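You operate a simulated robot arm through the tools that you are given. There is no shell and no other tool. Be economical: measure what you need, move in short steps, check, and stop when the job is done.

You run a simulated robot arm. Do the job below in one go: nothing can be reset, and whatever is moved stays where it is left.

TASK
Close the open pot and turn it in under the clear hood.
Fine: free the turntable, turn it one seat either way and lock it again.

Only the result counts: the job must be done as asked and must still hold three seconds after the hand-in. Knocking over, shifting, dropping, spilling or breaking anything else fails it.

THE ROBOT
A 7-joint arm with a two-finger parallel gripper, fixed in place. Base frame: the origin is at the foot of the arm, x ahead of it, y to its left, z up; the work surface is at about z = 820. Lengths are in mm, angles in degrees, forces in N, time in s.
With the tool pointing down near the work surface it reaches from about 300 to 700 mm from the base axis. Its first joint turns from -66.0 to 66.0 degrees. Payload 1.57 kg.
The TCP is the grasp point between the finger pads, 30 mm short of the fingertips. In the tool frame z runs along the fingers and y along their closing line. The gripper opens to 110 mm. The fingers are 24 mm wide and 12 mm thick; the gripper's body (48 by 112 mm) begins 78 mm behind the TCP.
Orientation is that of the tool frame in the base frame, as a unit quaternion [w, x, y, z]. With the fingers straight down and closing along the base's y, the tool's x points along the base's -x, its y along +y and its z along -z.

THE INTERFACE
- The arm moves only by the tool drive_tool. Its argument "series" is a list of rows, each a list of 3 entries, a list of its own where there are three numbers: the turn, a rotation vector about the base's x, y, z in units of 5 degrees (1.0 is 5 degrees), then the shift along the base's x, y, z in units of 50 mm (1.0 is 50 mm), then the finger opening in mm, from 0 to 110. In form: [[[wx, wy, wz], [dx, dy, dz], jaw], ...]. A call has 1 to 10 rows; each row shifts and turns the commanded pose from where the row before left it. A call with a number of a shift or a turn outside -1 to 1 is refused whole. Rows are played at 5 a second. More than 50 mm and 8.6 degrees between two rows, or a gripper value outside its range, and nothing of the call is played. Where a pose cannot be reached the arm comes as near as it can. A force on the tool above 40 N (or 10 N above the force at the start of the call, whichever is more), or a blocked arm, ends the call early, and 0.2 s more pass. Each finger travels about 108 mm/s and halts on what it meets, pressing with about 35 N; the grip force reading is that of the motor and also rises with nothing between the fingers. The clock runs only during rows and for 0.2 s after the last one: add rows that do not move to give the fingers time. It gives the time, the measured TCP pose, the force on the tool (base axes), the opening and the grip force at its end, in the units of the frame above (readings bear some noise), with the torque about the TCP (base axes, N m) and any sound that the robot's microphone picked up.
- Cameras (640 x 400 px; columns grow to the right, rows downward): "scene" is fixed at [163.7, -383, 1420.3]; the picture's right is [0.82, -0.57, 0.00], its down [-0.23, -0.34, -0.91] and it looks along [0.52, 0.75, -0.41] (base axes); focal length 316 px, centre (320, 200). "wrist" rides on the gripper at [70, 16, -141] in the tool frame; the picture's right is [-0.23, 0.97, 0.00], its down [-0.86, -0.20, -0.48] and it looks along [-0.47, -0.11, 0.88] (tool axes); focal length 222 px, centre (320, 200). There is no depth. A picture from a camera that has moved, and an enlarged one, comes with that camera's place and axes in the base frame and with its lens.
- camera(camera): a new picture of that camera. No time passes.
- zoom(camera, box): a new picture of the part [left, top, right, bottom] of that camera's present view, enlarged. No time passes.
- close_job(): hands the job in; it is judged then, once.

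Work in short steps. Places have to be worked out from the pictures, the camera data and where the tool is seen: move nearer, look again, correct. Check each grasp and each placing, and mend what went wrong. You have 120 turns and 84 pictures in all, those below and enlarged ones among them. Open the gripper and draw the arm clear of the work before you hand the job in, unless the task says otherwise; then end with one line.

The tools are called after ">>>" as name(argument=value, ...) on one line, values as JSON. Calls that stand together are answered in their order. drive_tool: Moves the arm, as the interface text tells. Its arguments: {"type":"object","properties":{"series":{"type":"array","items":{"type":"array"}}},"required":["series"]} The other tools are called the same way: camera (camera) takes a picture; zoom (camera, box) takes an enlarged picture of a part of a camera's view; close_job () hands the job in.

At the start:

```text
clock: 0.0
position: [385.2, 15.4, 1319.8]
orientation: [0.0, 0.0, 1.0, -0.001]
force: [-0.1, 0.4, -0.1]
moment: [-0.02, 0.02, 0.01]
gripper_width: 109.9
grasp_force: 0.0
```

scene: 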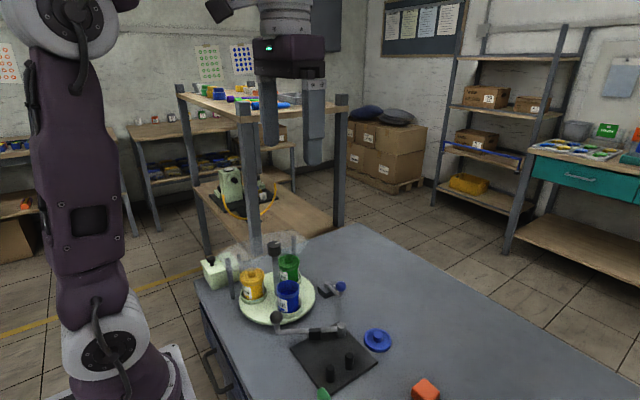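
wrist: 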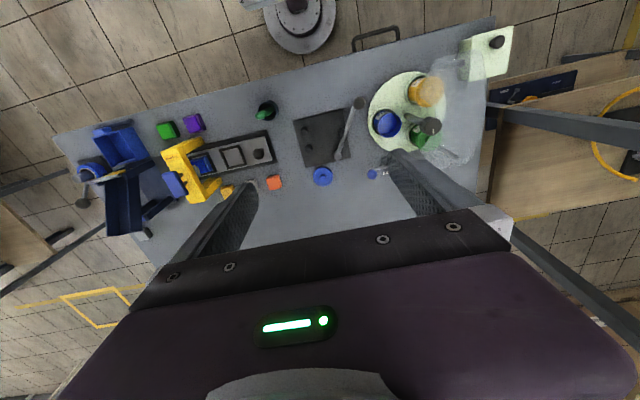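

I start by looking closely at the turntable area in both views.

>>> zoom(camera="scene", box=[190, 220, 450, 400])

>>> zoom(camera="wrist", box=[280, 20, 540, 200])

```text
2.22 times, centred on (320, 310) of scene
camera zoom: at [163.7, -383.0, 1420.3], right [0.82, -0.57, 0.0], down [-0.23, -0.34, -0.91], along [0.52, 0.75, -0.41], focal length 702 px, centre (320, -44)
```

zoom: 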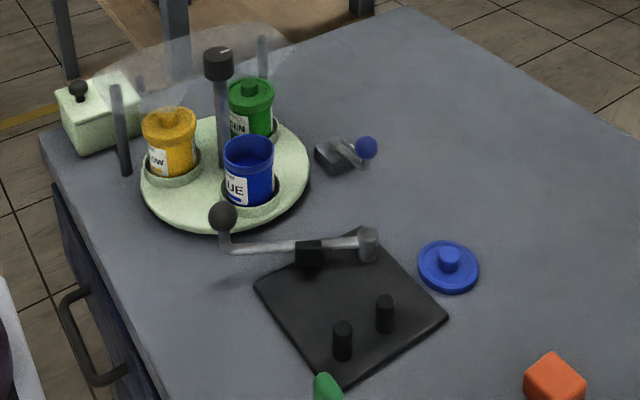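

```text
2.22 times, centred on (410, 110) of wrist
camera zoom: at [313.9, 31.6, 1461.2], right [0.23, 0.97, 0.0], down [0.86, -0.2, 0.48], along [0.47, -0.11, -0.88], focal length 494 px, centre (120, 400)
```

zoom: 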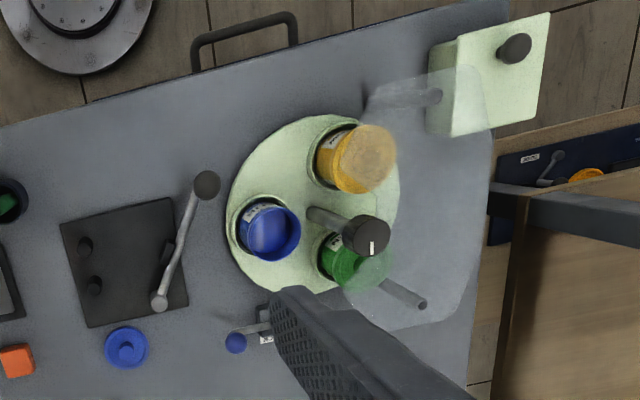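

I judge the turntable's axis to be near [451, 231], the blue pot near [444, 166] and its lid near [572, -20]. I move lower to see the two levers better.

>>> drive_tool(series=[[[0, 0, 0], [-0.1, 0.35, -0.8], 110], [[0, 0, 0], [-0.1, 0.35, -0.8], 110], [[0, 0, 0], [-0.1, 0.35, -0.8], 110], [[0, 0, 0], [-0.1, 0.35, -0.8], 110], [[0, 0, 0], [-0.1, 0.35, -0.8], 110], [[0, 0, 0], [-0.1, 0.35, -0.8], 110]])

>>> camera(camera="wrist")

```text
clock: 1.4
position: [352.4, 120.1, 1081.1]
orientation: [0.0, 0.0, 1.0, 0.0]
force: [0.4, 0.0, -0.3]
moment: [-0.02, 0.0, -0.01]
gripper_width: 109.9
grasp_force: 0.1
```

```text
79 pictures are left
camera wrist: at [282.8, 137.0, 1222.9], right [0.23, 0.97, 0.0], down [0.86, -0.2, 0.48], along [0.47, -0.11, -0.88], focal length 222 px, centre (320, 200)
```

wrist: 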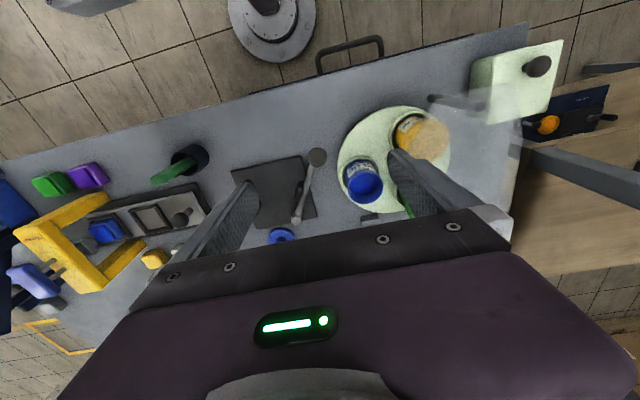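

The gripper hides the lower half of the view, so I move further in +x and toward the levers.

>>> drive_tool(series=[[[0, 0, 0], [0.8, -0.2, 0], 110], [[0, 0, 0], [0.8, -0.2, 0], 110], [[0, 0, 0], [0.8, -0.2, 0], 110]])

>>> camera(camera="wrist")

>>> zoom(camera="wrist", box=[220, 20, 480, 180])

>>> zoom(camera="scene", box=[195, 225, 355, 325])

>>> zoom(camera="scene", box=[260, 270, 420, 400])

```text
clock: 2.2
position: [472.9, 88.3, 1080.2]
orientation: [0.0, -0.001, 1.0, 0.0]
force: [-0.1, -0.5, 0.8]
moment: [0.01, 0.04, 0.0]
gripper_width: 110.0
grasp_force: 0.0
```

```text
78 pictures are left
camera wrist: at [402.5, 105.7, 1222.4], right [0.23, 0.97, 0.0], down [0.86, -0.2, 0.48], along [0.47, -0.11, -0.88], focal length 222 px, centre (320, 200)
```

wrist: 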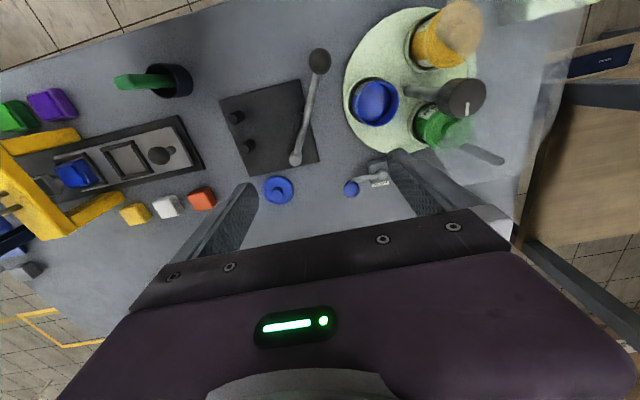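

```text
2.46 times, centred on (350, 100) of wrist
camera zoom: at [402.5, 105.7, 1222.4], right [0.23, 0.97, 0.0], down [0.86, -0.2, 0.48], along [0.47, -0.11, -0.88], focal length 547 px, centre (246, 446)
```

zoom: 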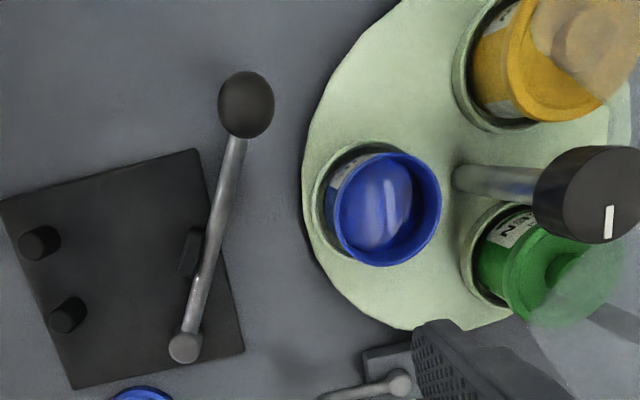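

```text
4.00 times, centred on (275, 275) of scene
camera zoom: at [163.7, -383.0, 1420.3], right [0.82, -0.57, 0.0], down [-0.23, -0.34, -0.91], along [0.52, 0.75, -0.41], focal length 1264 px, centre (500, -100)
```

zoom: 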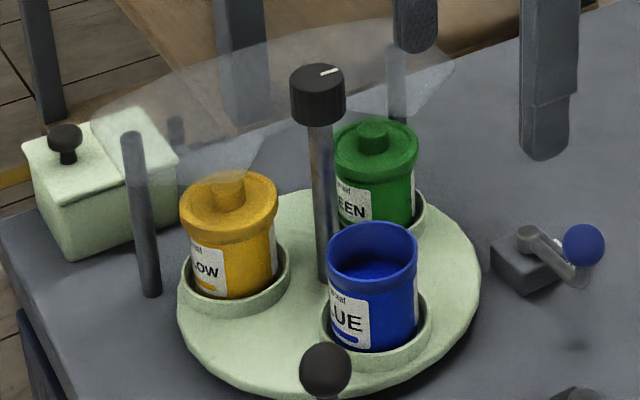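

```text
3.08 times, centred on (340, 335) of scene
camera zoom: at [163.7, -383.0, 1420.3], right [0.82, -0.57, 0.0], down [-0.23, -0.34, -0.91], along [0.52, 0.75, -0.41], focal length 972 px, centre (258, -215)
```

zoom: 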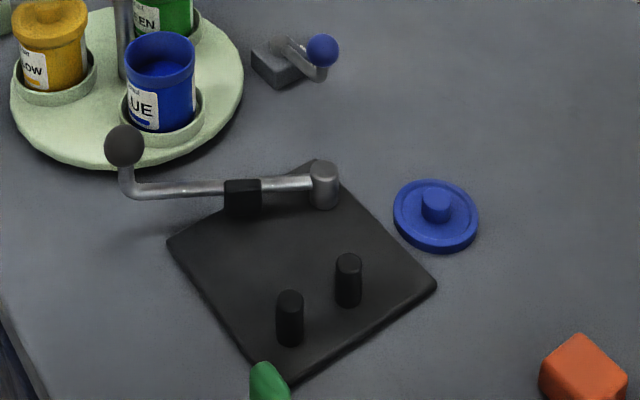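

Two candidate locks: the blue-knob lever with a label near the rim, and the black-ball lever on the plate. I shift aside to read the label on the small one.

>>> drive_tool(series=[[[0, 0, 0], [0.9, 0.3, 0], 110], [[0, 0, 0], [0.9, 0.3, 0], 110]])

>>> zoom(camera="wrist", box=[240, 20, 460, 180])

>>> zoom(camera="scene", box=[300, 265, 370, 315])

```text
clock: 2.8
position: [562.9, 120.0, 1079.3]
orientation: [0.0, -0.001, 1.0, -0.001]
force: [-0.1, -0.7, 0.4]
moment: [-0.03, 0.02, 0.03]
gripper_width: 109.8
grasp_force: 0.1
```

```text
2.50 times, centred on (350, 100) of wrist
camera zoom: at [492.6, 135.9, 1221.9], right [0.23, 0.97, 0.0], down [0.86, -0.2, 0.48], along [0.47, -0.11, -0.88], focal length 555 px, centre (245, 450)
```

zoom: 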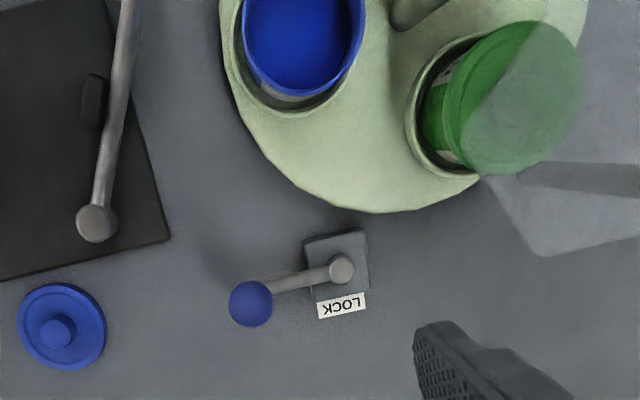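

```text
8.00 times, centred on (335, 290) of scene
camera zoom: at [163.7, -383.0, 1420.3], right [0.82, -0.57, 0.0], down [-0.23, -0.34, -0.91], along [0.52, 0.75, -0.41], focal length 2528 px, centre (200, -520)
```

zoom: 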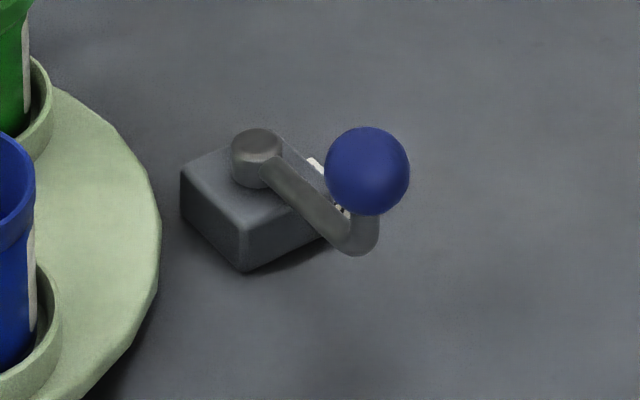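

The small blue-knob lever carries the "LOCK" label. First the lid: I place it at about [574, -16] and the pot rim at about [450, 171, 912]. I turn the tool +90° so the fingers close along x, and move above the lid.

>>> drive_tool(series=[[[0, 0, 1], [0.02, -0.27, 0], 60], [[0, 0, 1], [0.02, -0.27, 0], 60], [[0, 0, 1], [0.02, -0.27, 0], 60], [[0, 0, 1], [0.02, -0.27, 0], 60], [[0, 0, 1], [0.02, -0.27, 0], 60], [[0, 0, 1], [0.02, -0.27, 0], 60], [[0, 0, 1], [0.02, -0.27, 0], 60], [[0, 0, 1], [0.02, -0.27, 0], 60], [[0, 0, 1], [0.02, -0.27, 0], 60], [[0, 0, 1], [0.02, -0.27, 0], 60]])

>>> drive_tool(series=[[[0, 0, 1], [0, 0, -0.3], 60], [[0, 0, 1], [0, 0, -0.3], 60], [[0, 0, 1], [0, 0, -0.3], 60], [[0, 0, 1], [0, 0, -0.3], 60], [[0, 0, 1], [0, 0, -0.3], 60], [[0, 0, 1], [0, 0, -0.3], 60], [[0, 0, 1], [0, 0, -0.3], 60], [[0, 0, 1], [0, 0, -0.3], 60]])

>>> camera(camera="wrist")

>>> zoom(camera="scene", box=[290, 220, 490, 400])

```text
clock: 5.0
position: [575.1, -14.3, 1079.7]
orientation: [0.0, -0.424, 0.906, 0.0]
force: [-0.3, 0.3, 0.2]
moment: [-0.01, 0.02, 0.01]
gripper_width: 59.8
grasp_force: 0.0
```

```text
clock: 6.8
position: [573.6, -14.5, 956.9]
orientation: [0.0, 0.708, -0.706, 0.0]
force: [-1.0, -0.8, -1.1]
moment: [0.01, -0.01, -0.02]
gripper_width: 60.0
grasp_force: 0.2
```

```text
72 pictures are left
camera wrist: at [557.0, -84.5, 1099.7], right [-0.97, 0.23, 0.0], down [0.2, 0.86, 0.48], along [0.11, 0.47, -0.88], focal length 222 px, centre (320, 200)
```

wrist: 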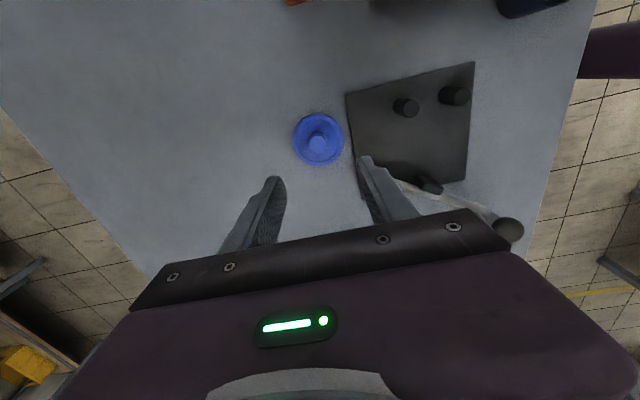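

```text
2.22 times, centred on (390, 310) of scene
camera zoom: at [163.7, -383.0, 1420.3], right [0.82, -0.57, 0.0], down [-0.23, -0.34, -0.91], along [0.52, 0.75, -0.41], focal length 702 px, centre (164, -44)
```

zoom: 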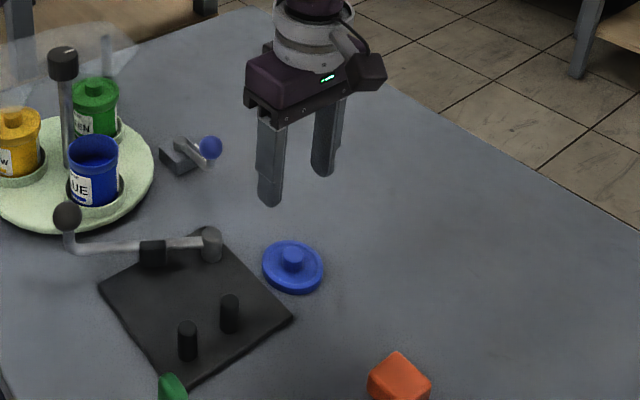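

The lid knob computes to about [574, -21]; I shift slightly and descend partway to recheck.

>>> drive_tool(series=[[[0, 0, 0], [0, -0.12, -0.5], 50], [[0, 0, 0], [0, 0, -0.6], 50]])

>>> camera(camera="wrist")

>>> zoom(camera="scene", box=[340, 290, 420, 370])

```text
clock: 7.4
position: [573.9, -21.3, 903.2]
orientation: [0.0, 0.707, -0.707, 0.0]
force: [-0.1, -0.1, -1.1]
moment: [0.04, 0.01, 0.0]
gripper_width: 49.8
grasp_force: 0.0
```

```text
70 pictures are left
camera wrist: at [557.3, -89.9, 1045.7], right [-0.97, 0.23, 0.0], down [0.2, 0.86, 0.48], along [0.11, 0.47, -0.88], focal length 222 px, centre (320, 200)
```

wrist: 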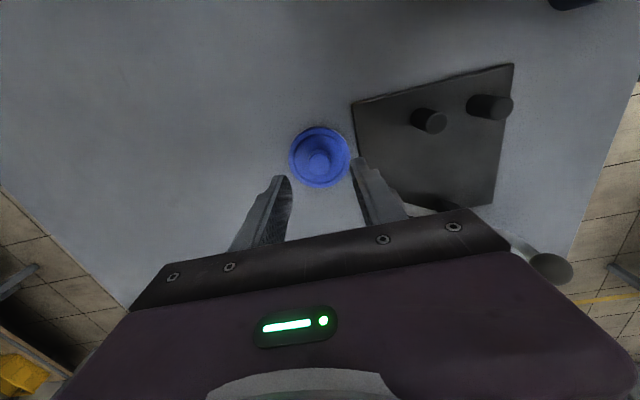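

```text
5.00 times, centred on (380, 330) of scene
camera zoom: at [163.7, -383.0, 1420.3], right [0.82, -0.57, 0.0], down [-0.23, -0.34, -0.91], along [0.52, 0.75, -0.41], focal length 1580 px, centre (20, -450)
```

zoom: 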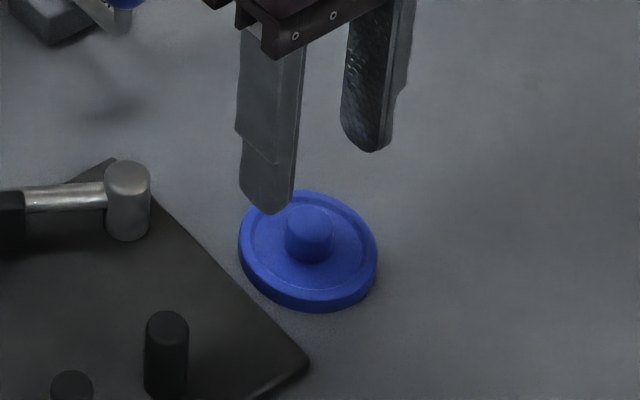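

The combined views put the knob at [573, -24] with its top at z≈850. I descend so the tips just clear the flange and grip the knob.

>>> drive_tool(series=[[[0, 0, 0], [-0.01, -0.06, -0.35], 50], [[0, 0, 0], [0, 0, -0.37], 50], [[0, 0, 0], [0, 0, 0], 50]])

>>> zoom(camera="scene", box=[340, 290, 420, 370])

>>> zoom(camera="wrist", box=[240, 100, 400, 220])

```text
clock: 8.2
position: [573.7, -22.9, 866.4]
orientation: [0.0, 0.708, -0.706, 0.001]
force: [-0.1, 0.4, -0.6]
moment: [0.0, 0.04, 0.0]
gripper_width: 49.6
grasp_force: 0.0
```

```text
5.00 times, centred on (380, 330) of scene
camera zoom: at [163.7, -383.0, 1420.3], right [0.82, -0.57, 0.0], down [-0.23, -0.34, -0.91], along [0.52, 0.75, -0.41], focal length 1580 px, centre (20, -450)
```

zoom: 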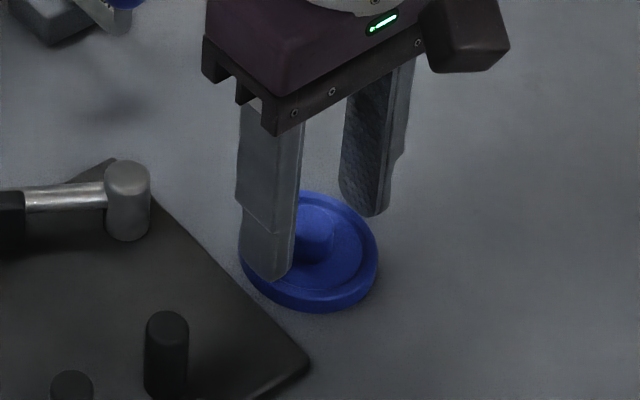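

```text
3.33 times, centred on (320, 160) of wrist
camera zoom: at [557.3, -93.3, 1008.8], right [-0.97, 0.23, 0.0], down [0.2, 0.86, 0.48], along [0.11, 0.47, -0.88], focal length 740 px, centre (320, 333)
```

zoom: 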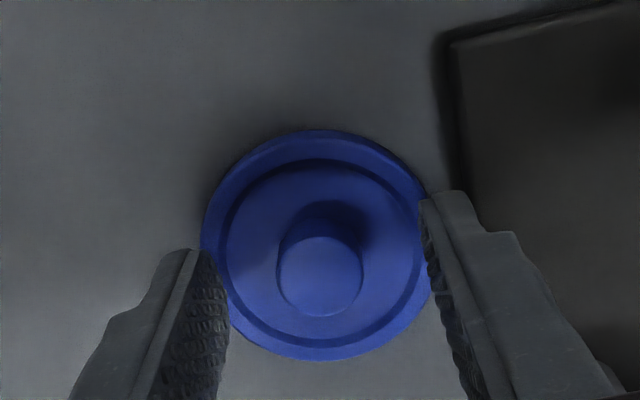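

The knob is centred between the fingers; I close on it.

>>> drive_tool(series=[[[0, 0, 0], [0, 0, 0], 30], [[0, 0, 0], [0, 0, 0], 15], [[0, 0, 0], [0, 0, 0], 10], [[0, 0, 0], [0, 0, 0], 10]])

>>> drive_tool(series=[[[0, 0, 0], [0, 0, 0.4], 10], [[0, 0, 0], [0, 0, 0.6], 10], [[0, 0, 0], [0, 0, 0.6], 10], [[0, 0, 0], [0, 0, 0], 10]])

>>> zoom(camera="scene", box=[320, 230, 440, 350])

>>> zoom(camera="wrist", box=[240, 100, 400, 220])

```text
clock: 9.2
position: [574.3, -23.2, 867.1]
orientation: [-0.001, -0.707, 0.707, 0.0]
force: [0.8, 0.3, -0.3]
moment: [0.03, 0.0, 0.03]
gripper_width: 15.0
grasp_force: 30.7
```

```text
clock: 10.2
position: [574.3, -22.7, 949.9]
orientation: [0.0, -0.707, 0.707, 0.0]
force: [-0.4, 0.7, 0.2]
moment: [0.01, 0.0, 0.0]
gripper_width: 14.9
grasp_force: 30.9
```

```text
3.33 times, centred on (380, 290) of scene
camera zoom: at [163.7, -383.0, 1420.3], right [0.82, -0.57, 0.0], down [-0.23, -0.34, -0.91], along [0.52, 0.75, -0.41], focal length 1054 px, centre (120, -100)
```

zoom: 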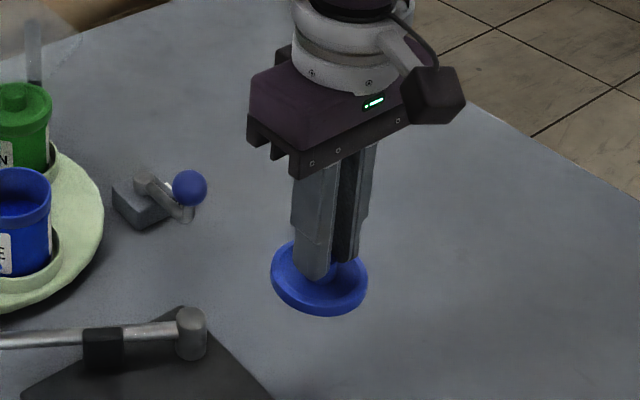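

```text
3.33 times, centred on (320, 160) of wrist
camera zoom: at [557.0, -92.5, 1091.5], right [-0.97, 0.23, 0.0], down [0.2, 0.86, 0.48], along [0.11, 0.47, -0.88], focal length 740 px, centre (320, 333)
```

zoom: 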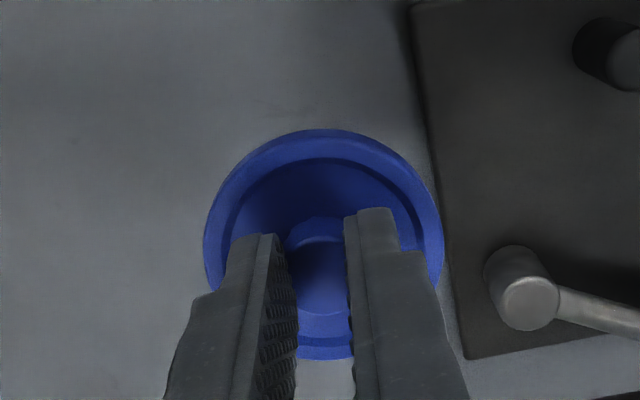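

The lid is held. I carry it at z≈1000 to just short of the pot and look.

>>> drive_tool(series=[[[0, 0, 0], [0, 0, 1], 10], [[0, 0, 0], [-0.4, 0.55, 0.2], 10], [[0, 0, 0], [-0.5, 0.6, 0], 10], [[0, 0, 0], [-0.5, 0.6, 0], 10], [[0, 0, 0], [-0.5, 0.6, 0], 10], [[0, 0, 0], [-0.5, 0.6, 0], 10], [[0, 0, 0], [0, 0.45, 0], 10], [[0, 0, 0], [0, 0, 0], 10]])

>>> camera(camera="wrist")

>>> zoom(camera="scene", box=[220, 200, 380, 320])

```text
clock: 12.0
position: [453.6, 146.7, 1009.2]
orientation: [-0.001, 0.708, -0.707, 0.0]
force: [-0.4, -0.5, 0.5]
moment: [0.01, 0.01, 0.0]
gripper_width: 15.1
grasp_force: 31.3
```

```text
64 pictures are left
camera wrist: at [436.6, 76.9, 1152.0], right [-0.97, 0.23, 0.0], down [0.2, 0.86, 0.48], along [0.11, 0.47, -0.88], focal length 222 px, centre (320, 200)
```

wrist: 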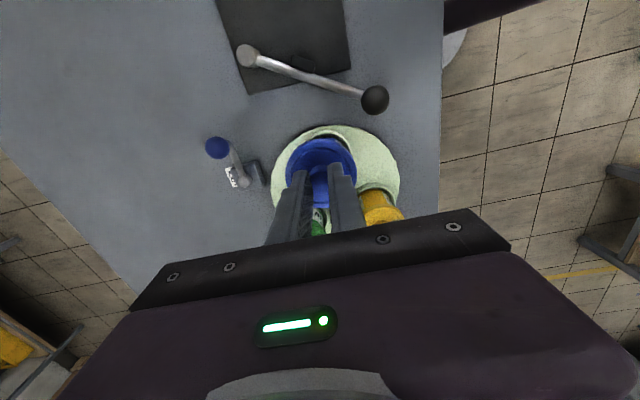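

```text
3.33 times, centred on (300, 260) of scene
camera zoom: at [163.7, -383.0, 1420.3], right [0.82, -0.57, 0.0], down [-0.23, -0.34, -0.91], along [0.52, 0.75, -0.41], focal length 1054 px, centre (387, 0)
```

zoom: 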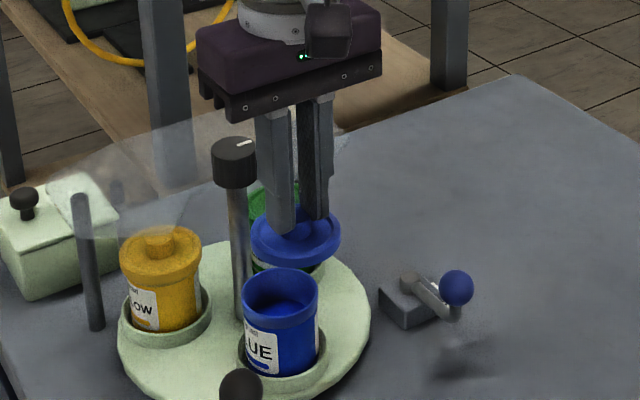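

I move over my pot estimate [451, 172] with the lid about 25 mm above the rim, and compare directly.

>>> drive_tool(series=[[[0, 0, 0], [-0.05, 0.3, 0], 10], [[0, 0, 0], [0, 0.22, 0], 10], [[0, 0, 0], [0, 0, -0.5], 10], [[0, 0, 0], [0, 0, 0], 10]])

>>> zoom(camera="wrist", box=[240, 100, 400, 220])

>>> zoom(camera="scene", box=[240, 230, 320, 330])

```text
clock: 13.0
position: [451.2, 174.3, 983.9]
orientation: [0.0, 0.707, -0.707, 0.0]
force: [0.4, 0.5, 0.7]
moment: [0.01, 0.01, -0.02]
gripper_width: 14.9
grasp_force: 31.4
```

```text
3.33 times, centred on (320, 160) of wrist
camera zoom: at [434.8, 104.7, 1126.1], right [-0.97, 0.23, 0.0], down [0.2, 0.86, 0.48], along [0.11, 0.47, -0.88], focal length 740 px, centre (320, 333)
```

zoom: 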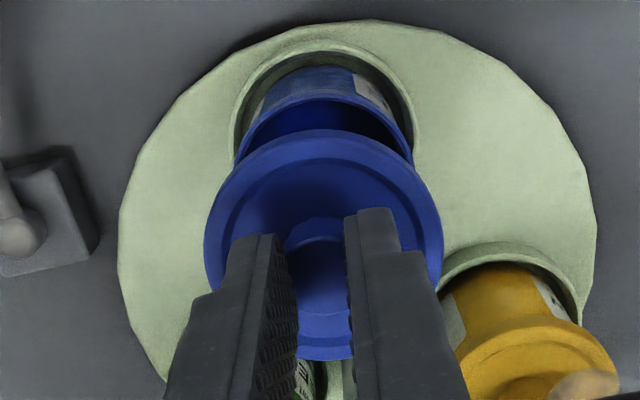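

```text
4.00 times, centred on (280, 280) of scene
camera zoom: at [163.7, -383.0, 1420.3], right [0.82, -0.57, 0.0], down [-0.23, -0.34, -0.91], along [0.52, 0.75, -0.41], focal length 1264 px, centre (480, -120)
```

zoom: 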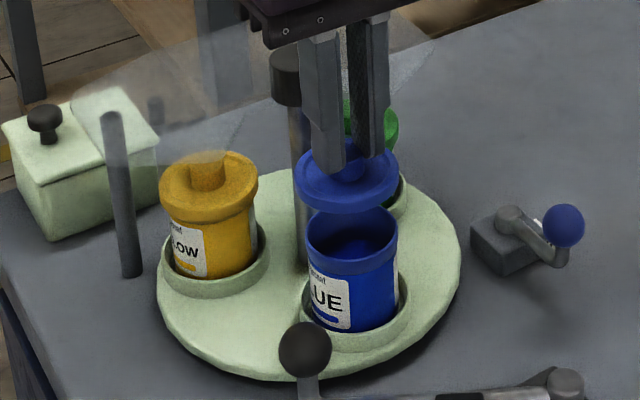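

Both views show the lid about 3–4 mm too far in +y and 1.5 mm in +x relative to the rim. I correct and lower to just above the rim.

>>> drive_tool(series=[[[0, 0, 0], [-0.03, -0.07, -0.1], 10], [[0, 0, 0], [0, 0, -0.3], 10], [[0, 0, 0], [0, 0, 0], 10]])

>>> zoom(camera="wrist", box=[240, 100, 400, 220])

>>> zoom(camera="scene", box=[265, 255, 315, 305])

```text
clock: 13.8
position: [450.6, 169.7, 962.8]
orientation: [0.0, 0.707, -0.707, 0.0]
force: [0.4, 0.5, 0.6]
moment: [0.03, -0.01, 0.02]
gripper_width: 15.0
grasp_force: 31.2
```

```text
3.33 times, centred on (320, 160) of wrist
camera zoom: at [432.5, 100.1, 1104.9], right [-0.97, 0.23, 0.0], down [0.2, 0.86, 0.48], along [0.11, 0.47, -0.88], focal length 740 px, centre (320, 333)
```

zoom: 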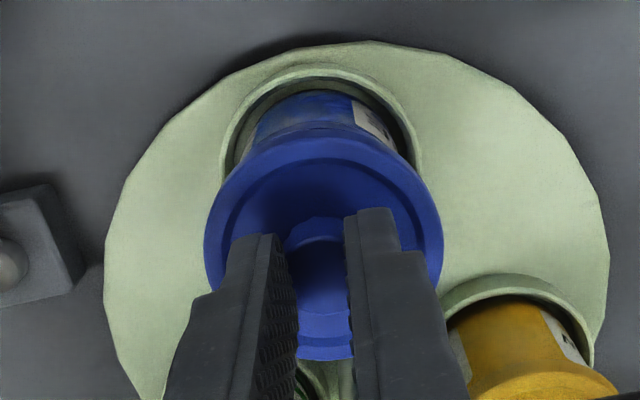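

```text
8.00 times, centred on (290, 280) of scene
camera zoom: at [163.7, -383.0, 1420.3], right [0.82, -0.57, 0.0], down [-0.23, -0.34, -0.91], along [0.52, 0.75, -0.41], focal length 2528 px, centre (560, -440)
```

zoom: 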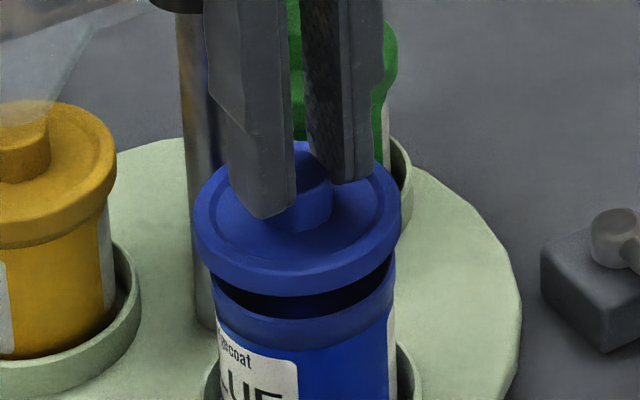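

Alignment is within about 1 mm. I nudge slightly and lower in small steps until contact.

>>> drive_tool(series=[[[0, 0, 0], [0.01, -0.015, -0.08], 10], [[0, 0, 0], [0, 0, -0.06], 10], [[0, 0, 0], [0, 0, -0.04], 10], [[0, 0, 0], [0, 0, 0], 10]])

>>> zoom(camera="scene", box=[265, 255, 315, 305])

```text
clock: 14.8
position: [449.6, 168.9, 953.8]
orientation: [0.001, 0.708, -0.706, 0.0]
force: [-0.3, -0.4, -0.4]
moment: [0.0, -0.02, -0.02]
gripper_width: 14.9
grasp_force: 30.9
```

```text
8.00 times, centred on (290, 280) of scene
camera zoom: at [163.7, -383.0, 1420.3], right [0.82, -0.57, 0.0], down [-0.23, -0.34, -0.91], along [0.52, 0.75, -0.41], focal length 2528 px, centre (560, -440)
```

zoom: 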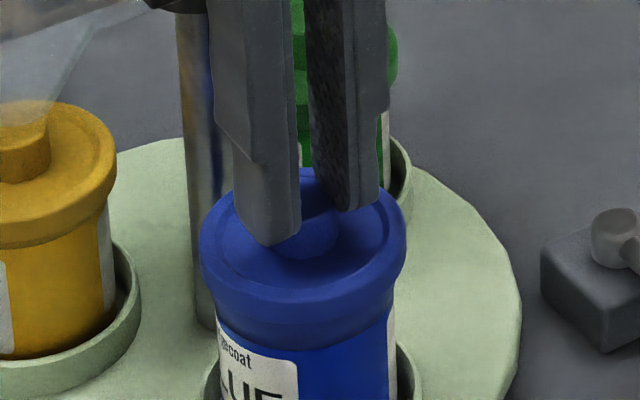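

Laterally aligned now (lid centre 302 vs pot 304 px). I continue down gently.

>>> drive_tool(series=[[[0, 0, 0], [0, 0, -0.03], 10], [[0, 0, 0], [0, 0, -0.03], 10], [[0, 0, 0], [0, 0, 0], 10]])

```text
clock: 15.6
position: [449.8, 167.4, 951.8]
orientation: [0.0, 0.708, -0.707, -0.001]
force: [-0.2, 0.7, 0.5]
moment: [0.04, 0.0, -0.02]
gripper_width: 15.0
grasp_force: 30.4
```

>>> drive_tool(series=[[[0, 0, 0], [0, 0, -0.03], 10], [[0, 0, 0], [0, 0, -0.03], 10], [[0, 0, 0], [0, 0, 0], 10], [[0, 0, 0], [0, 0, 0], 10]])

>>> zoom(camera="scene", box=[265, 255, 315, 305])

>>> zoom(camera="wrist", box=[240, 100, 400, 220])

```text
clock: 16.6
position: [450.2, 169.3, 947.7]
orientation: [0.0, 0.707, -0.707, 0.0]
force: [0.0, 0.3, 0.2]
moment: [-0.01, 0.01, -0.01]
gripper_width: 15.0
grasp_force: 31.5
```

```text
8.00 times, centred on (290, 280) of scene
camera zoom: at [163.7, -383.0, 1420.3], right [0.82, -0.57, 0.0], down [-0.23, -0.34, -0.91], along [0.52, 0.75, -0.41], focal length 2528 px, centre (560, -440)
```

zoom: 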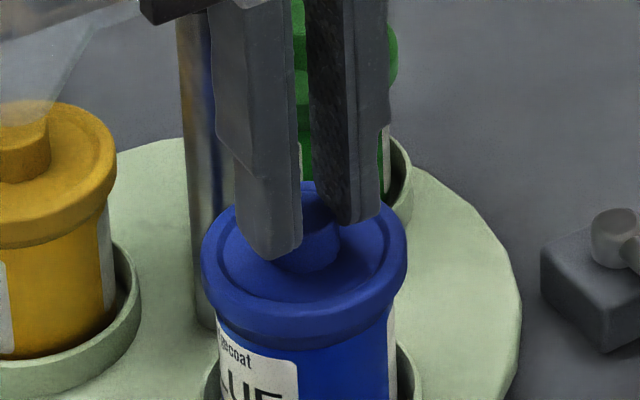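

```text
3.33 times, centred on (320, 160) of wrist
camera zoom: at [433.3, 98.8, 1090.1], right [-0.97, 0.23, 0.0], down [0.2, 0.86, 0.48], along [0.11, 0.47, -0.88], focal length 740 px, centre (320, 333)
```

zoom: 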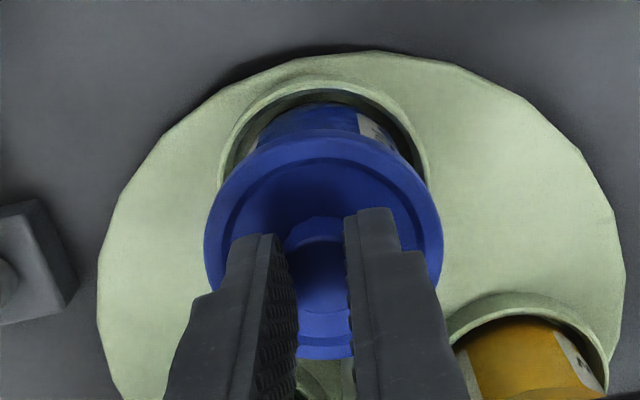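

No contact yet; continue down in small steps.

>>> drive_tool(series=[[[0, 0, 0], [0, 0, -0.03], 10], [[0, 0, 0], [0, 0, -0.03], 10], [[0, 0, 0], [0, 0, 0], 10], [[0, 0, 0], [0, 0, 0], 10]])

>>> zoom(camera="scene", box=[265, 255, 315, 305])

```text
clock: 17.6
position: [451.0, 167.4, 945.5]
orientation: [0.0, 0.707, -0.707, 0.0]
force: [-0.1, 0.6, 0.0]
moment: [0.02, -0.01, -0.01]
gripper_width: 15.0
grasp_force: 31.1
```

```text
8.00 times, centred on (290, 280) of scene
camera zoom: at [163.7, -383.0, 1420.3], right [0.82, -0.57, 0.0], down [-0.23, -0.34, -0.91], along [0.52, 0.75, -0.41], focal length 2528 px, centre (560, -440)
```

zoom: 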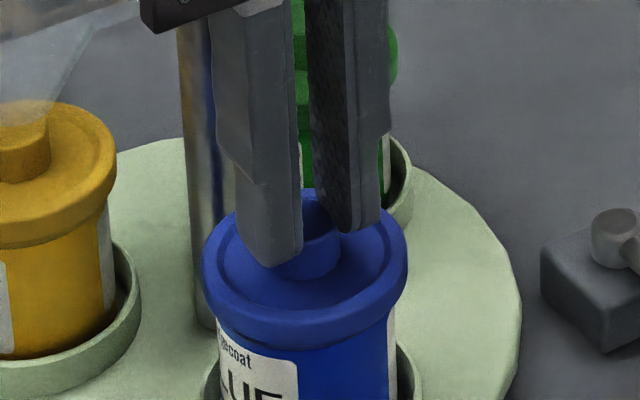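

>>> drive_tool(series=[[[0, 0, 0], [0, 0, -0.03], 10], [[0, 0, 0], [0, 0, -0.03], 10], [[0, 0, 0], [0, 0, 0], 10], [[0, 0, 0], [0, 0, 0], 10]])

>>> zoom(camera="scene", box=[265, 255, 315, 305])

```text
clock: 18.1
position: [450.9, 168.6, 948.4]
orientation: [-0.004, 0.708, -0.706, 0.002]
force: [-6.3, -4.5, 27.2]
moment: [-0.02, 0.3, 0.08]
gripper_width: 7.4
grasp_force: 0.1
heard: snap
stopped in row 2: the force on the tool passed its limit at 76 N (the readings are from after the stop); the commanded pose is now the measured one
```

```text
8.00 times, centred on (290, 280) of scene
camera zoom: at [163.2, -383.3, 1420.3], right [0.82, -0.57, 0.0], down [-0.23, -0.34, -0.91], along [0.52, 0.75, -0.41], focal length 2528 px, centre (560, -440)
```

zoom: 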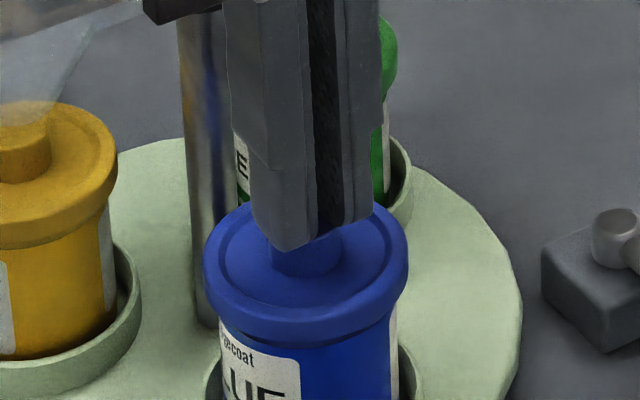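

A snap was heard and the fingers slipped up off the knob. I open, rise straight up and inspect the lid.

>>> drive_tool(series=[[[0, 0, 0], [0, 0, 0.1], 25], [[0, 0, 0], [0, 0, 0.3], 40], [[0, 0, 0], [0, 0, 1], 40], [[0, 0, 0], [0, -0.6, 0.6], 40], [[0, 0, 0], [0, -1, 0], 40]])

>>> zoom(camera="scene", box=[240, 240, 320, 305])

>>> camera(camera="wrist")

```text
clock: 19.3
position: [454.2, 89.9, 1044.2]
orientation: [-0.005, 0.708, -0.706, 0.002]
force: [0.5, 0.6, -0.9]
moment: [0.07, -0.04, 0.01]
gripper_width: 40.1
grasp_force: 0.2
```

```text
6.15 times, centred on (280, 272) of scene
camera zoom: at [163.8, -383.0, 1420.3], right [0.82, -0.57, 0.0], down [-0.23, -0.34, -0.91], along [0.52, 0.75, -0.41], focal length 1945 px, centre (566, -246)
```

zoom: 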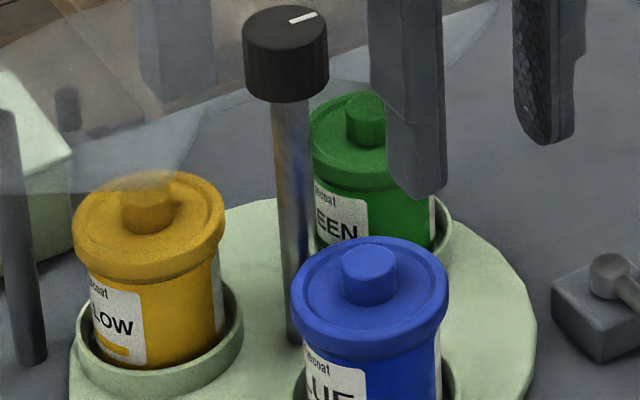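

```text
52 pictures are left
camera wrist: at [435.8, 19.8, 1186.9], right [-0.97, 0.22, -0.01], down [0.19, 0.85, 0.48], along [0.11, 0.47, -0.88], focal length 222 px, centre (320, 200)
```

wrist: 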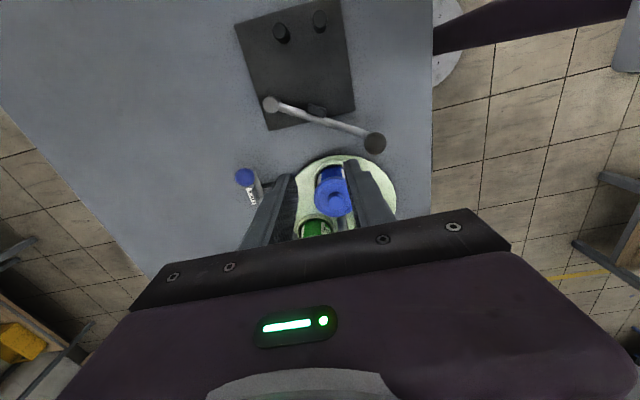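

The blue lid now sits like the yellow and green ones. Next is the lock lever: knob at about [576, 120, 886], pivot near [575, 178]. I move above the knob.

>>> drive_tool(series=[[[0, 0, 0], [0.6, 0.15, 0], 60], [[0, 0, 0], [0.6, 0.15, 0], 60], [[0, 0, 0], [0.6, 0.15, -0.5], 60], [[0, 0, 0], [0.6, 0.15, -0.7], 60], [[0, 0, 0], [0, 0, -0.5], 60], [[0, 0, 0], [0, 0, 0], 60]])

>>> zoom(camera="wrist", box=[200, 60, 440, 220])

>>> zoom(camera="scene", box=[280, 230, 400, 320])

```text
clock: 20.7
position: [571.4, 118.8, 963.2]
orientation: [-0.004, 0.708, -0.706, 0.002]
force: [0.4, 0.4, 0.6]
moment: [-0.03, 0.03, 0.0]
gripper_width: 59.7
grasp_force: 0.0
```

```text
2.50 times, centred on (320, 140) of wrist
camera zoom: at [554.2, 48.7, 1103.8], right [-0.97, 0.22, -0.01], down [0.19, 0.85, 0.48], along [0.11, 0.47, -0.88], focal length 555 px, centre (320, 350)
```

zoom: 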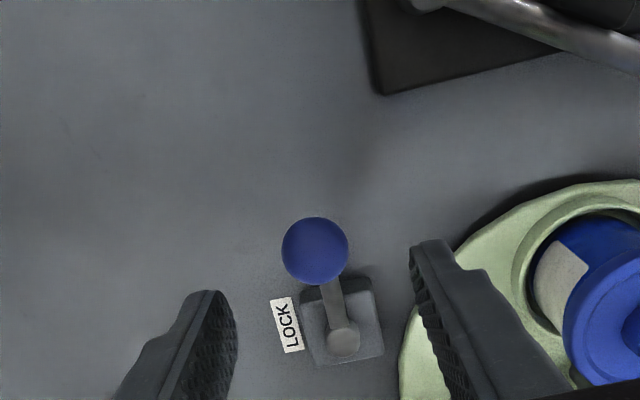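

```text
4.44 times, centred on (340, 275) of scene
camera zoom: at [163.8, -383.0, 1420.3], right [0.82, -0.57, 0.0], down [-0.23, -0.34, -0.91], along [0.52, 0.75, -0.41], focal length 1405 px, centre (231, -133)
```

zoom: 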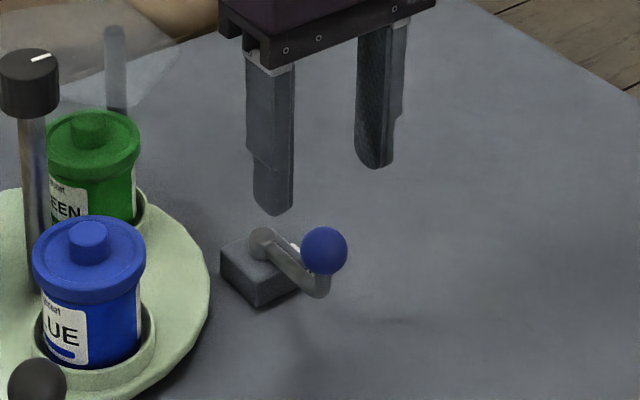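

Knob at about [575, 120, 886], between the fingers. I descend with the tips just above the lever arm and close on the ball.

>>> drive_tool(series=[[[0, 0, 0], [0.07, 0.02, -0.4], 60], [[0, 0, 0], [0, 0, -0.5], 60], [[0, 0, 0], [0, 0, -0.34], 60], [[0, 0, 0], [0, 0, 0], 40], [[0, 0, 0], [0, 0, 0], 20], [[0, 0, 0], [0, 0, 0], 20], [[0, 0, 0], [0, 0, 0], 20]])

>>> zoom(camera="wrist", box=[200, 60, 440, 220])

>>> zoom(camera="scene", box=[280, 230, 400, 320])

```text
clock: 22.3
position: [573.8, 119.6, 900.7]
orientation: [-0.003, 0.707, -0.707, 0.001]
force: [2.0, -1.4, -5.0]
moment: [-0.01, -0.07, -0.02]
gripper_width: 26.8
grasp_force: 37.2
```

```text
2.50 times, centred on (320, 140) of wrist
camera zoom: at [555.9, 49.9, 1042.1], right [-0.97, 0.23, -0.01], down [0.19, 0.85, 0.48], along [0.11, 0.47, -0.88], focal length 555 px, centre (320, 350)
```

zoom: 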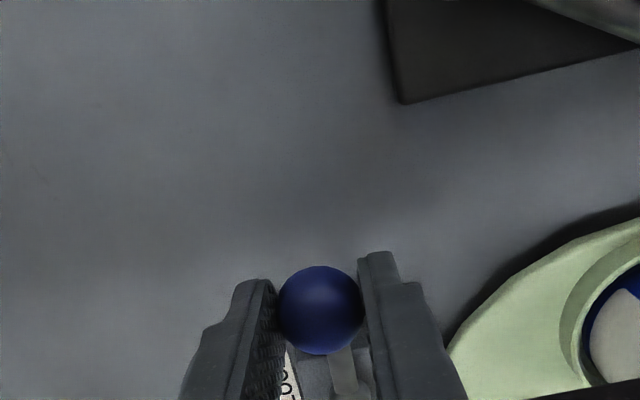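

```text
4.44 times, centred on (340, 275) of scene
camera zoom: at [163.9, -383.1, 1420.3], right [0.82, -0.57, 0.0], down [-0.23, -0.34, -0.91], along [0.52, 0.75, -0.41], focal length 1405 px, centre (231, -133)
```

zoom: 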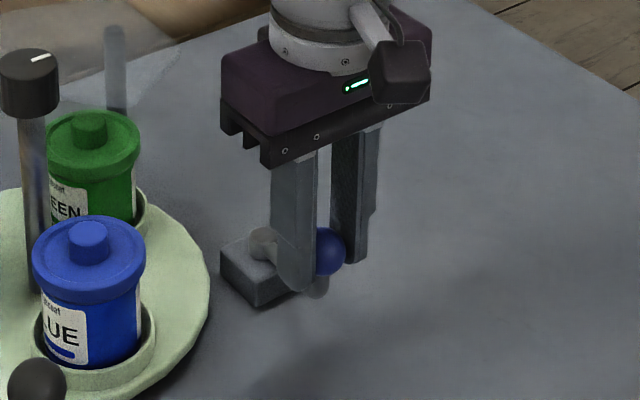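

The ball is gripped. I test the swing toward +x with two small arc steps.

>>> drive_tool(series=[[[0, 0, 0], [0.1, 0.004, 0], 20], [[0, 0, 0], [0.1, 0.013, 0], 20], [[0, 0, 0], [0, 0, 0], 20]])

```text
clock: 22.8
position: [575.2, 120.6, 900.1]
orientation: [0.004, 0.708, -0.706, -0.003]
force: [-14.4, -2.0, 14.9]
moment: [0.28, 0.42, -0.06]
gripper_width: 26.5
grasp_force: 37.3
stopped in row 2: the force on the tool passed its limit at 47 N (the readings are from after the stop); the commanded pose is now the measured one
```

+x is blocked (a hard stop), so I try the other way, toward -x.

>>> drive_tool(series=[[[0, 0, 0], [-0.06, 0, 0], 20], [[0, 0, 0], [-0.1, 0.01, 0], 20], [[0, 0, 0], [-0.1, 0.02, 0], 20], [[0, 0, 0], [0, 0, 0], 20]])

```text
clock: 23.8
position: [564.4, 120.7, 898.9]
orientation: [0.002, 0.707, -0.707, -0.002]
force: [6.2, -2.3, 4.6]
moment: [-0.09, -0.15, -0.32]
gripper_width: 26.9
grasp_force: 37.9
```

It moves toward -x. I follow the arc about the pivot, to 30°.

>>> drive_tool(series=[[[0, 0, 0], [-0.098, 0.022, 0], 20], [[0, 0, 0], [-0.096, 0.03, 0], 20], [[0, 0, 0], [-0.094, 0.038, 0], 20], [[0, 0, 0], [-0.09, 0.047, 0], 20], [[0, 0, 0], [0, 0, 0], 20]])

```text
clock: 25.0
position: [544.5, 128.3, 898.4]
orientation: [0.004, 0.708, -0.706, -0.003]
force: [4.9, -1.9, -4.7]
moment: [0.06, -0.09, -0.3]
gripper_width: 27.3
grasp_force: 37.8
```

Forces stay low; I continue to about 50°.

>>> drive_tool(series=[[[0, 0, 0], [-0.085, 0.054, 0], 20], [[0, 0, 0], [-0.08, 0.062, 0], 20], [[0, 0, 0], [-0.074, 0.068, 0], 20], [[0, 0, 0], [-0.068, 0.074, 0], 20], [[0, 0, 0], [0, 0, 0], 20]])

>>> zoom(camera="scene", box=[260, 220, 380, 310])

```text
clock: 26.2
position: [529.5, 141.9, 900.3]
orientation: [0.002, 0.707, -0.707, -0.003]
force: [5.9, -1.1, -1.6]
moment: [-0.25, -0.12, -0.33]
gripper_width: 26.8
grasp_force: 37.3
```

```text
4.44 times, centred on (320, 265) of scene
camera zoom: at [163.9, -383.1, 1420.3], right [0.82, -0.57, 0.0], down [-0.23, -0.34, -0.91], along [0.52, 0.75, -0.41], focal length 1405 px, centre (320, -89)
```

zoom: 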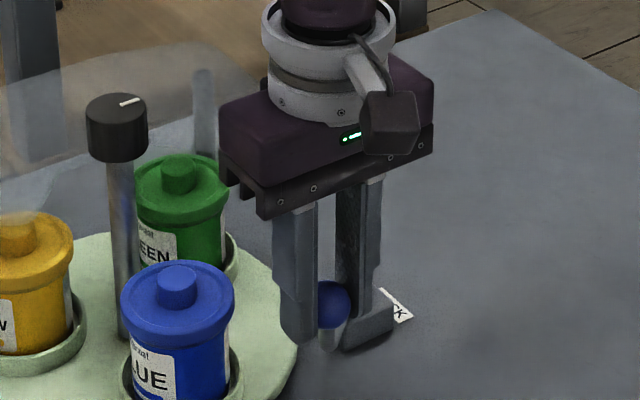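

Still moving freely, with clearance to the pots. I continue toward 75°.

>>> drive_tool(series=[[[0, 0, 0], [-0.061, 0.079, 0], 20], [[0, 0, 0], [-0.054, 0.085, 0], 20], [[0, 0, 0], [-0.047, 0.089, 0], 20], [[0, 0, 0], [-0.039, 0.093, 0], 20], [[0, 0, 0], [-0.032, 0.096, 0], 20], [[0, 0, 0], [0, 0, 0], 20]])

>>> zoom(camera="scene", box=[260, 220, 380, 310])

```text
clock: 26.9
position: [529.2, 145.8, 900.6]
orientation: [-0.002, -0.707, 0.708, -0.003]
force: [9.4, -5.4, -9.6]
moment: [-0.07, -0.2, 0.13]
gripper_width: 26.8
grasp_force: 37.6
stopped in row 3: the force on the tool passed its limit at 44 N (the readings are from after the stop); the commanded pose is now the measured one
```

```text
4.44 times, centred on (320, 265) of scene
camera zoom: at [164.1, -383.1, 1420.3], right [0.82, -0.57, 0.0], down [-0.23, -0.34, -0.91], along [0.52, 0.75, -0.41], focal length 1405 px, centre (320, -89)
```

zoom: 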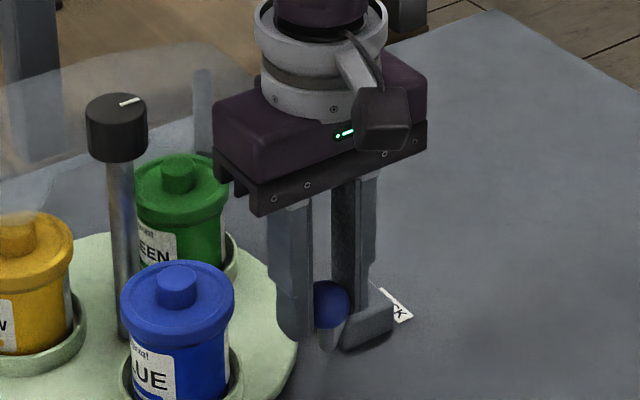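

The lever stopped after about 55° of travel, apparently its free end. I release and rise to check it.

>>> drive_tool(series=[[[0, 0, 0], [0, 0, 0], 42], [[0, 0, 0], [0, 0, 0.5], 42], [[0, 0, 0], [0, 0, 0.8], 42], [[0, 0, 0], [0, -0.4, 1], 42], [[0, 0, 0], [0, -0.6, 0.9], 42]])

>>> camera(camera="wrist")

>>> zoom(camera="scene", box=[200, 210, 360, 310])

```text
refused: row 4 steps farther than a row can; nothing moved
```

```text
45 pictures are left
camera wrist: at [511.5, 76.4, 1042.9], right [-0.97, 0.23, 0.0], down [0.2, 0.86, 0.47], along [0.11, 0.46, -0.88], focal length 222 px, centre (320, 200)
```

wrist: 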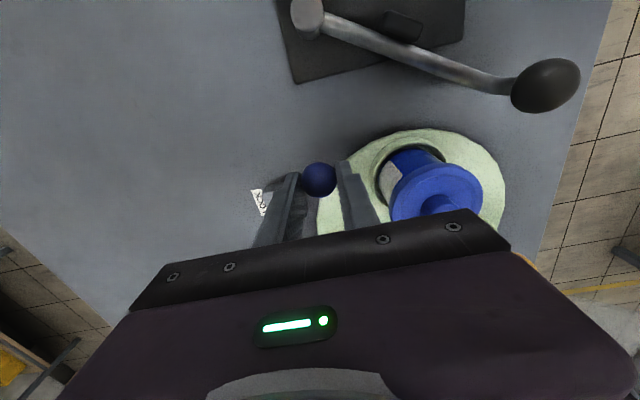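

```text
4.00 times, centred on (280, 260) of scene
camera zoom: at [164.1, -383.1, 1420.3], right [0.82, -0.57, 0.0], down [-0.23, -0.34, -0.91], along [0.52, 0.75, -0.41], focal length 1264 px, centre (480, -40)
```

zoom: 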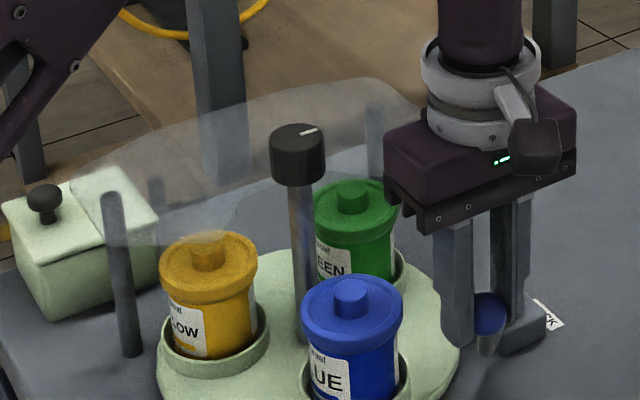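

I redo the release with smaller steps.

>>> drive_tool(series=[[[0, 0, 0], [0, 0, 0], 42], [[0, 0, 0], [0, 0, 0.5], 42], [[0, 0, 0], [0, 0, 0.8], 42], [[0, 0, 0], [0, 0, 0.9], 42], [[0, 0, 0], [0, 0, 0.9], 60]])

>>> zoom(camera="scene", box=[200, 210, 360, 310])

>>> camera(camera="wrist")

```text
clock: 28.1
position: [528.1, 146.6, 1055.6]
orientation: [0.002, 0.707, -0.707, 0.003]
force: [-0.9, 0.4, 0.2]
moment: [-0.01, -0.02, -0.03]
gripper_width: 60.0
grasp_force: 0.0
```

```text
4.00 times, centred on (280, 260) of scene
camera zoom: at [163.7, -383.0, 1420.4], right [0.82, -0.57, 0.0], down [-0.23, -0.34, -0.91], along [0.52, 0.75, -0.41], focal length 1264 px, centre (480, -40)
```

zoom: 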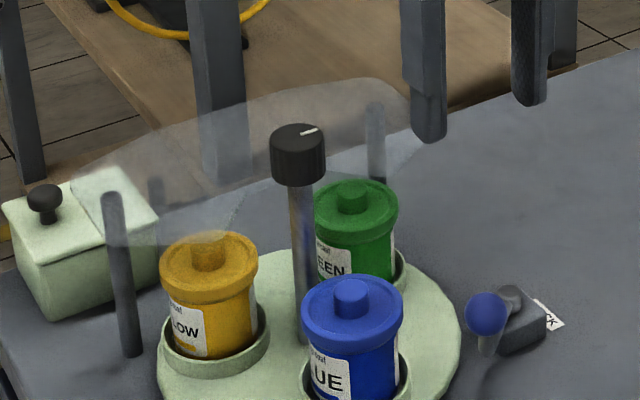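

```text
42 pictures are left
camera wrist: at [510.9, 77.9, 1198.2], right [-0.97, 0.23, 0.0], down [0.2, 0.86, 0.47], along [0.11, 0.46, -0.88], focal length 222 px, centre (320, 200)
```

wrist: 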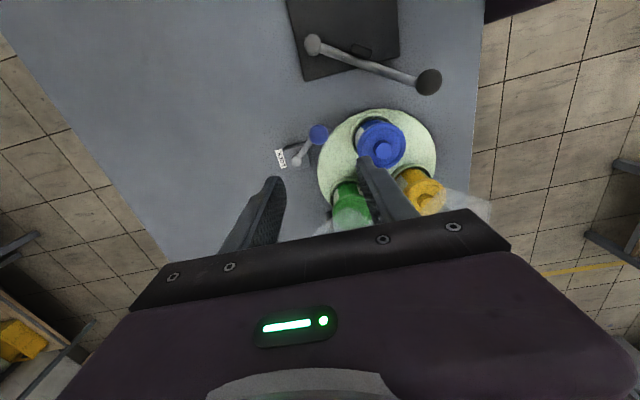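

The lever stays put. Next I move high over the turntable so the wrist camera sees the centre knob.

>>> drive_tool(series=[[[0, 0, 0], [0, 0, 0.6], 60], [[0, 0, 0], [-0.365, 0.575, 0], 60], [[0, 0, 0], [-0.365, 0.575, 0], 60], [[0, 0, 0], [-0.365, 0.575, 0], 60], [[0, 0, 0], [-0.365, 0.575, 0], 60], [[0, 0, 0], [0, 0, 0], 60]])

>>> camera(camera="wrist")

```text
clock: 29.5
position: [453.5, 263.2, 1083.3]
orientation: [-0.002, -0.706, 0.708, -0.002]
force: [0.2, -0.4, -0.6]
moment: [0.02, 0.02, 0.0]
gripper_width: 59.8
grasp_force: 0.0
```

```text
41 pictures are left
camera wrist: at [437.0, 193.6, 1226.1], right [-0.97, 0.23, 0.0], down [0.2, 0.86, 0.47], along [0.11, 0.46, -0.88], focal length 222 px, centre (320, 200)
```

wrist: 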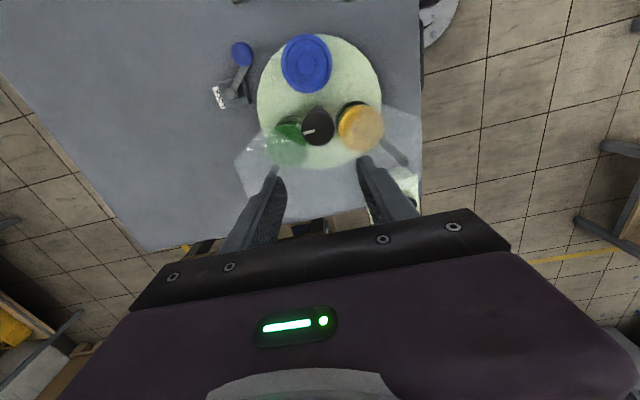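

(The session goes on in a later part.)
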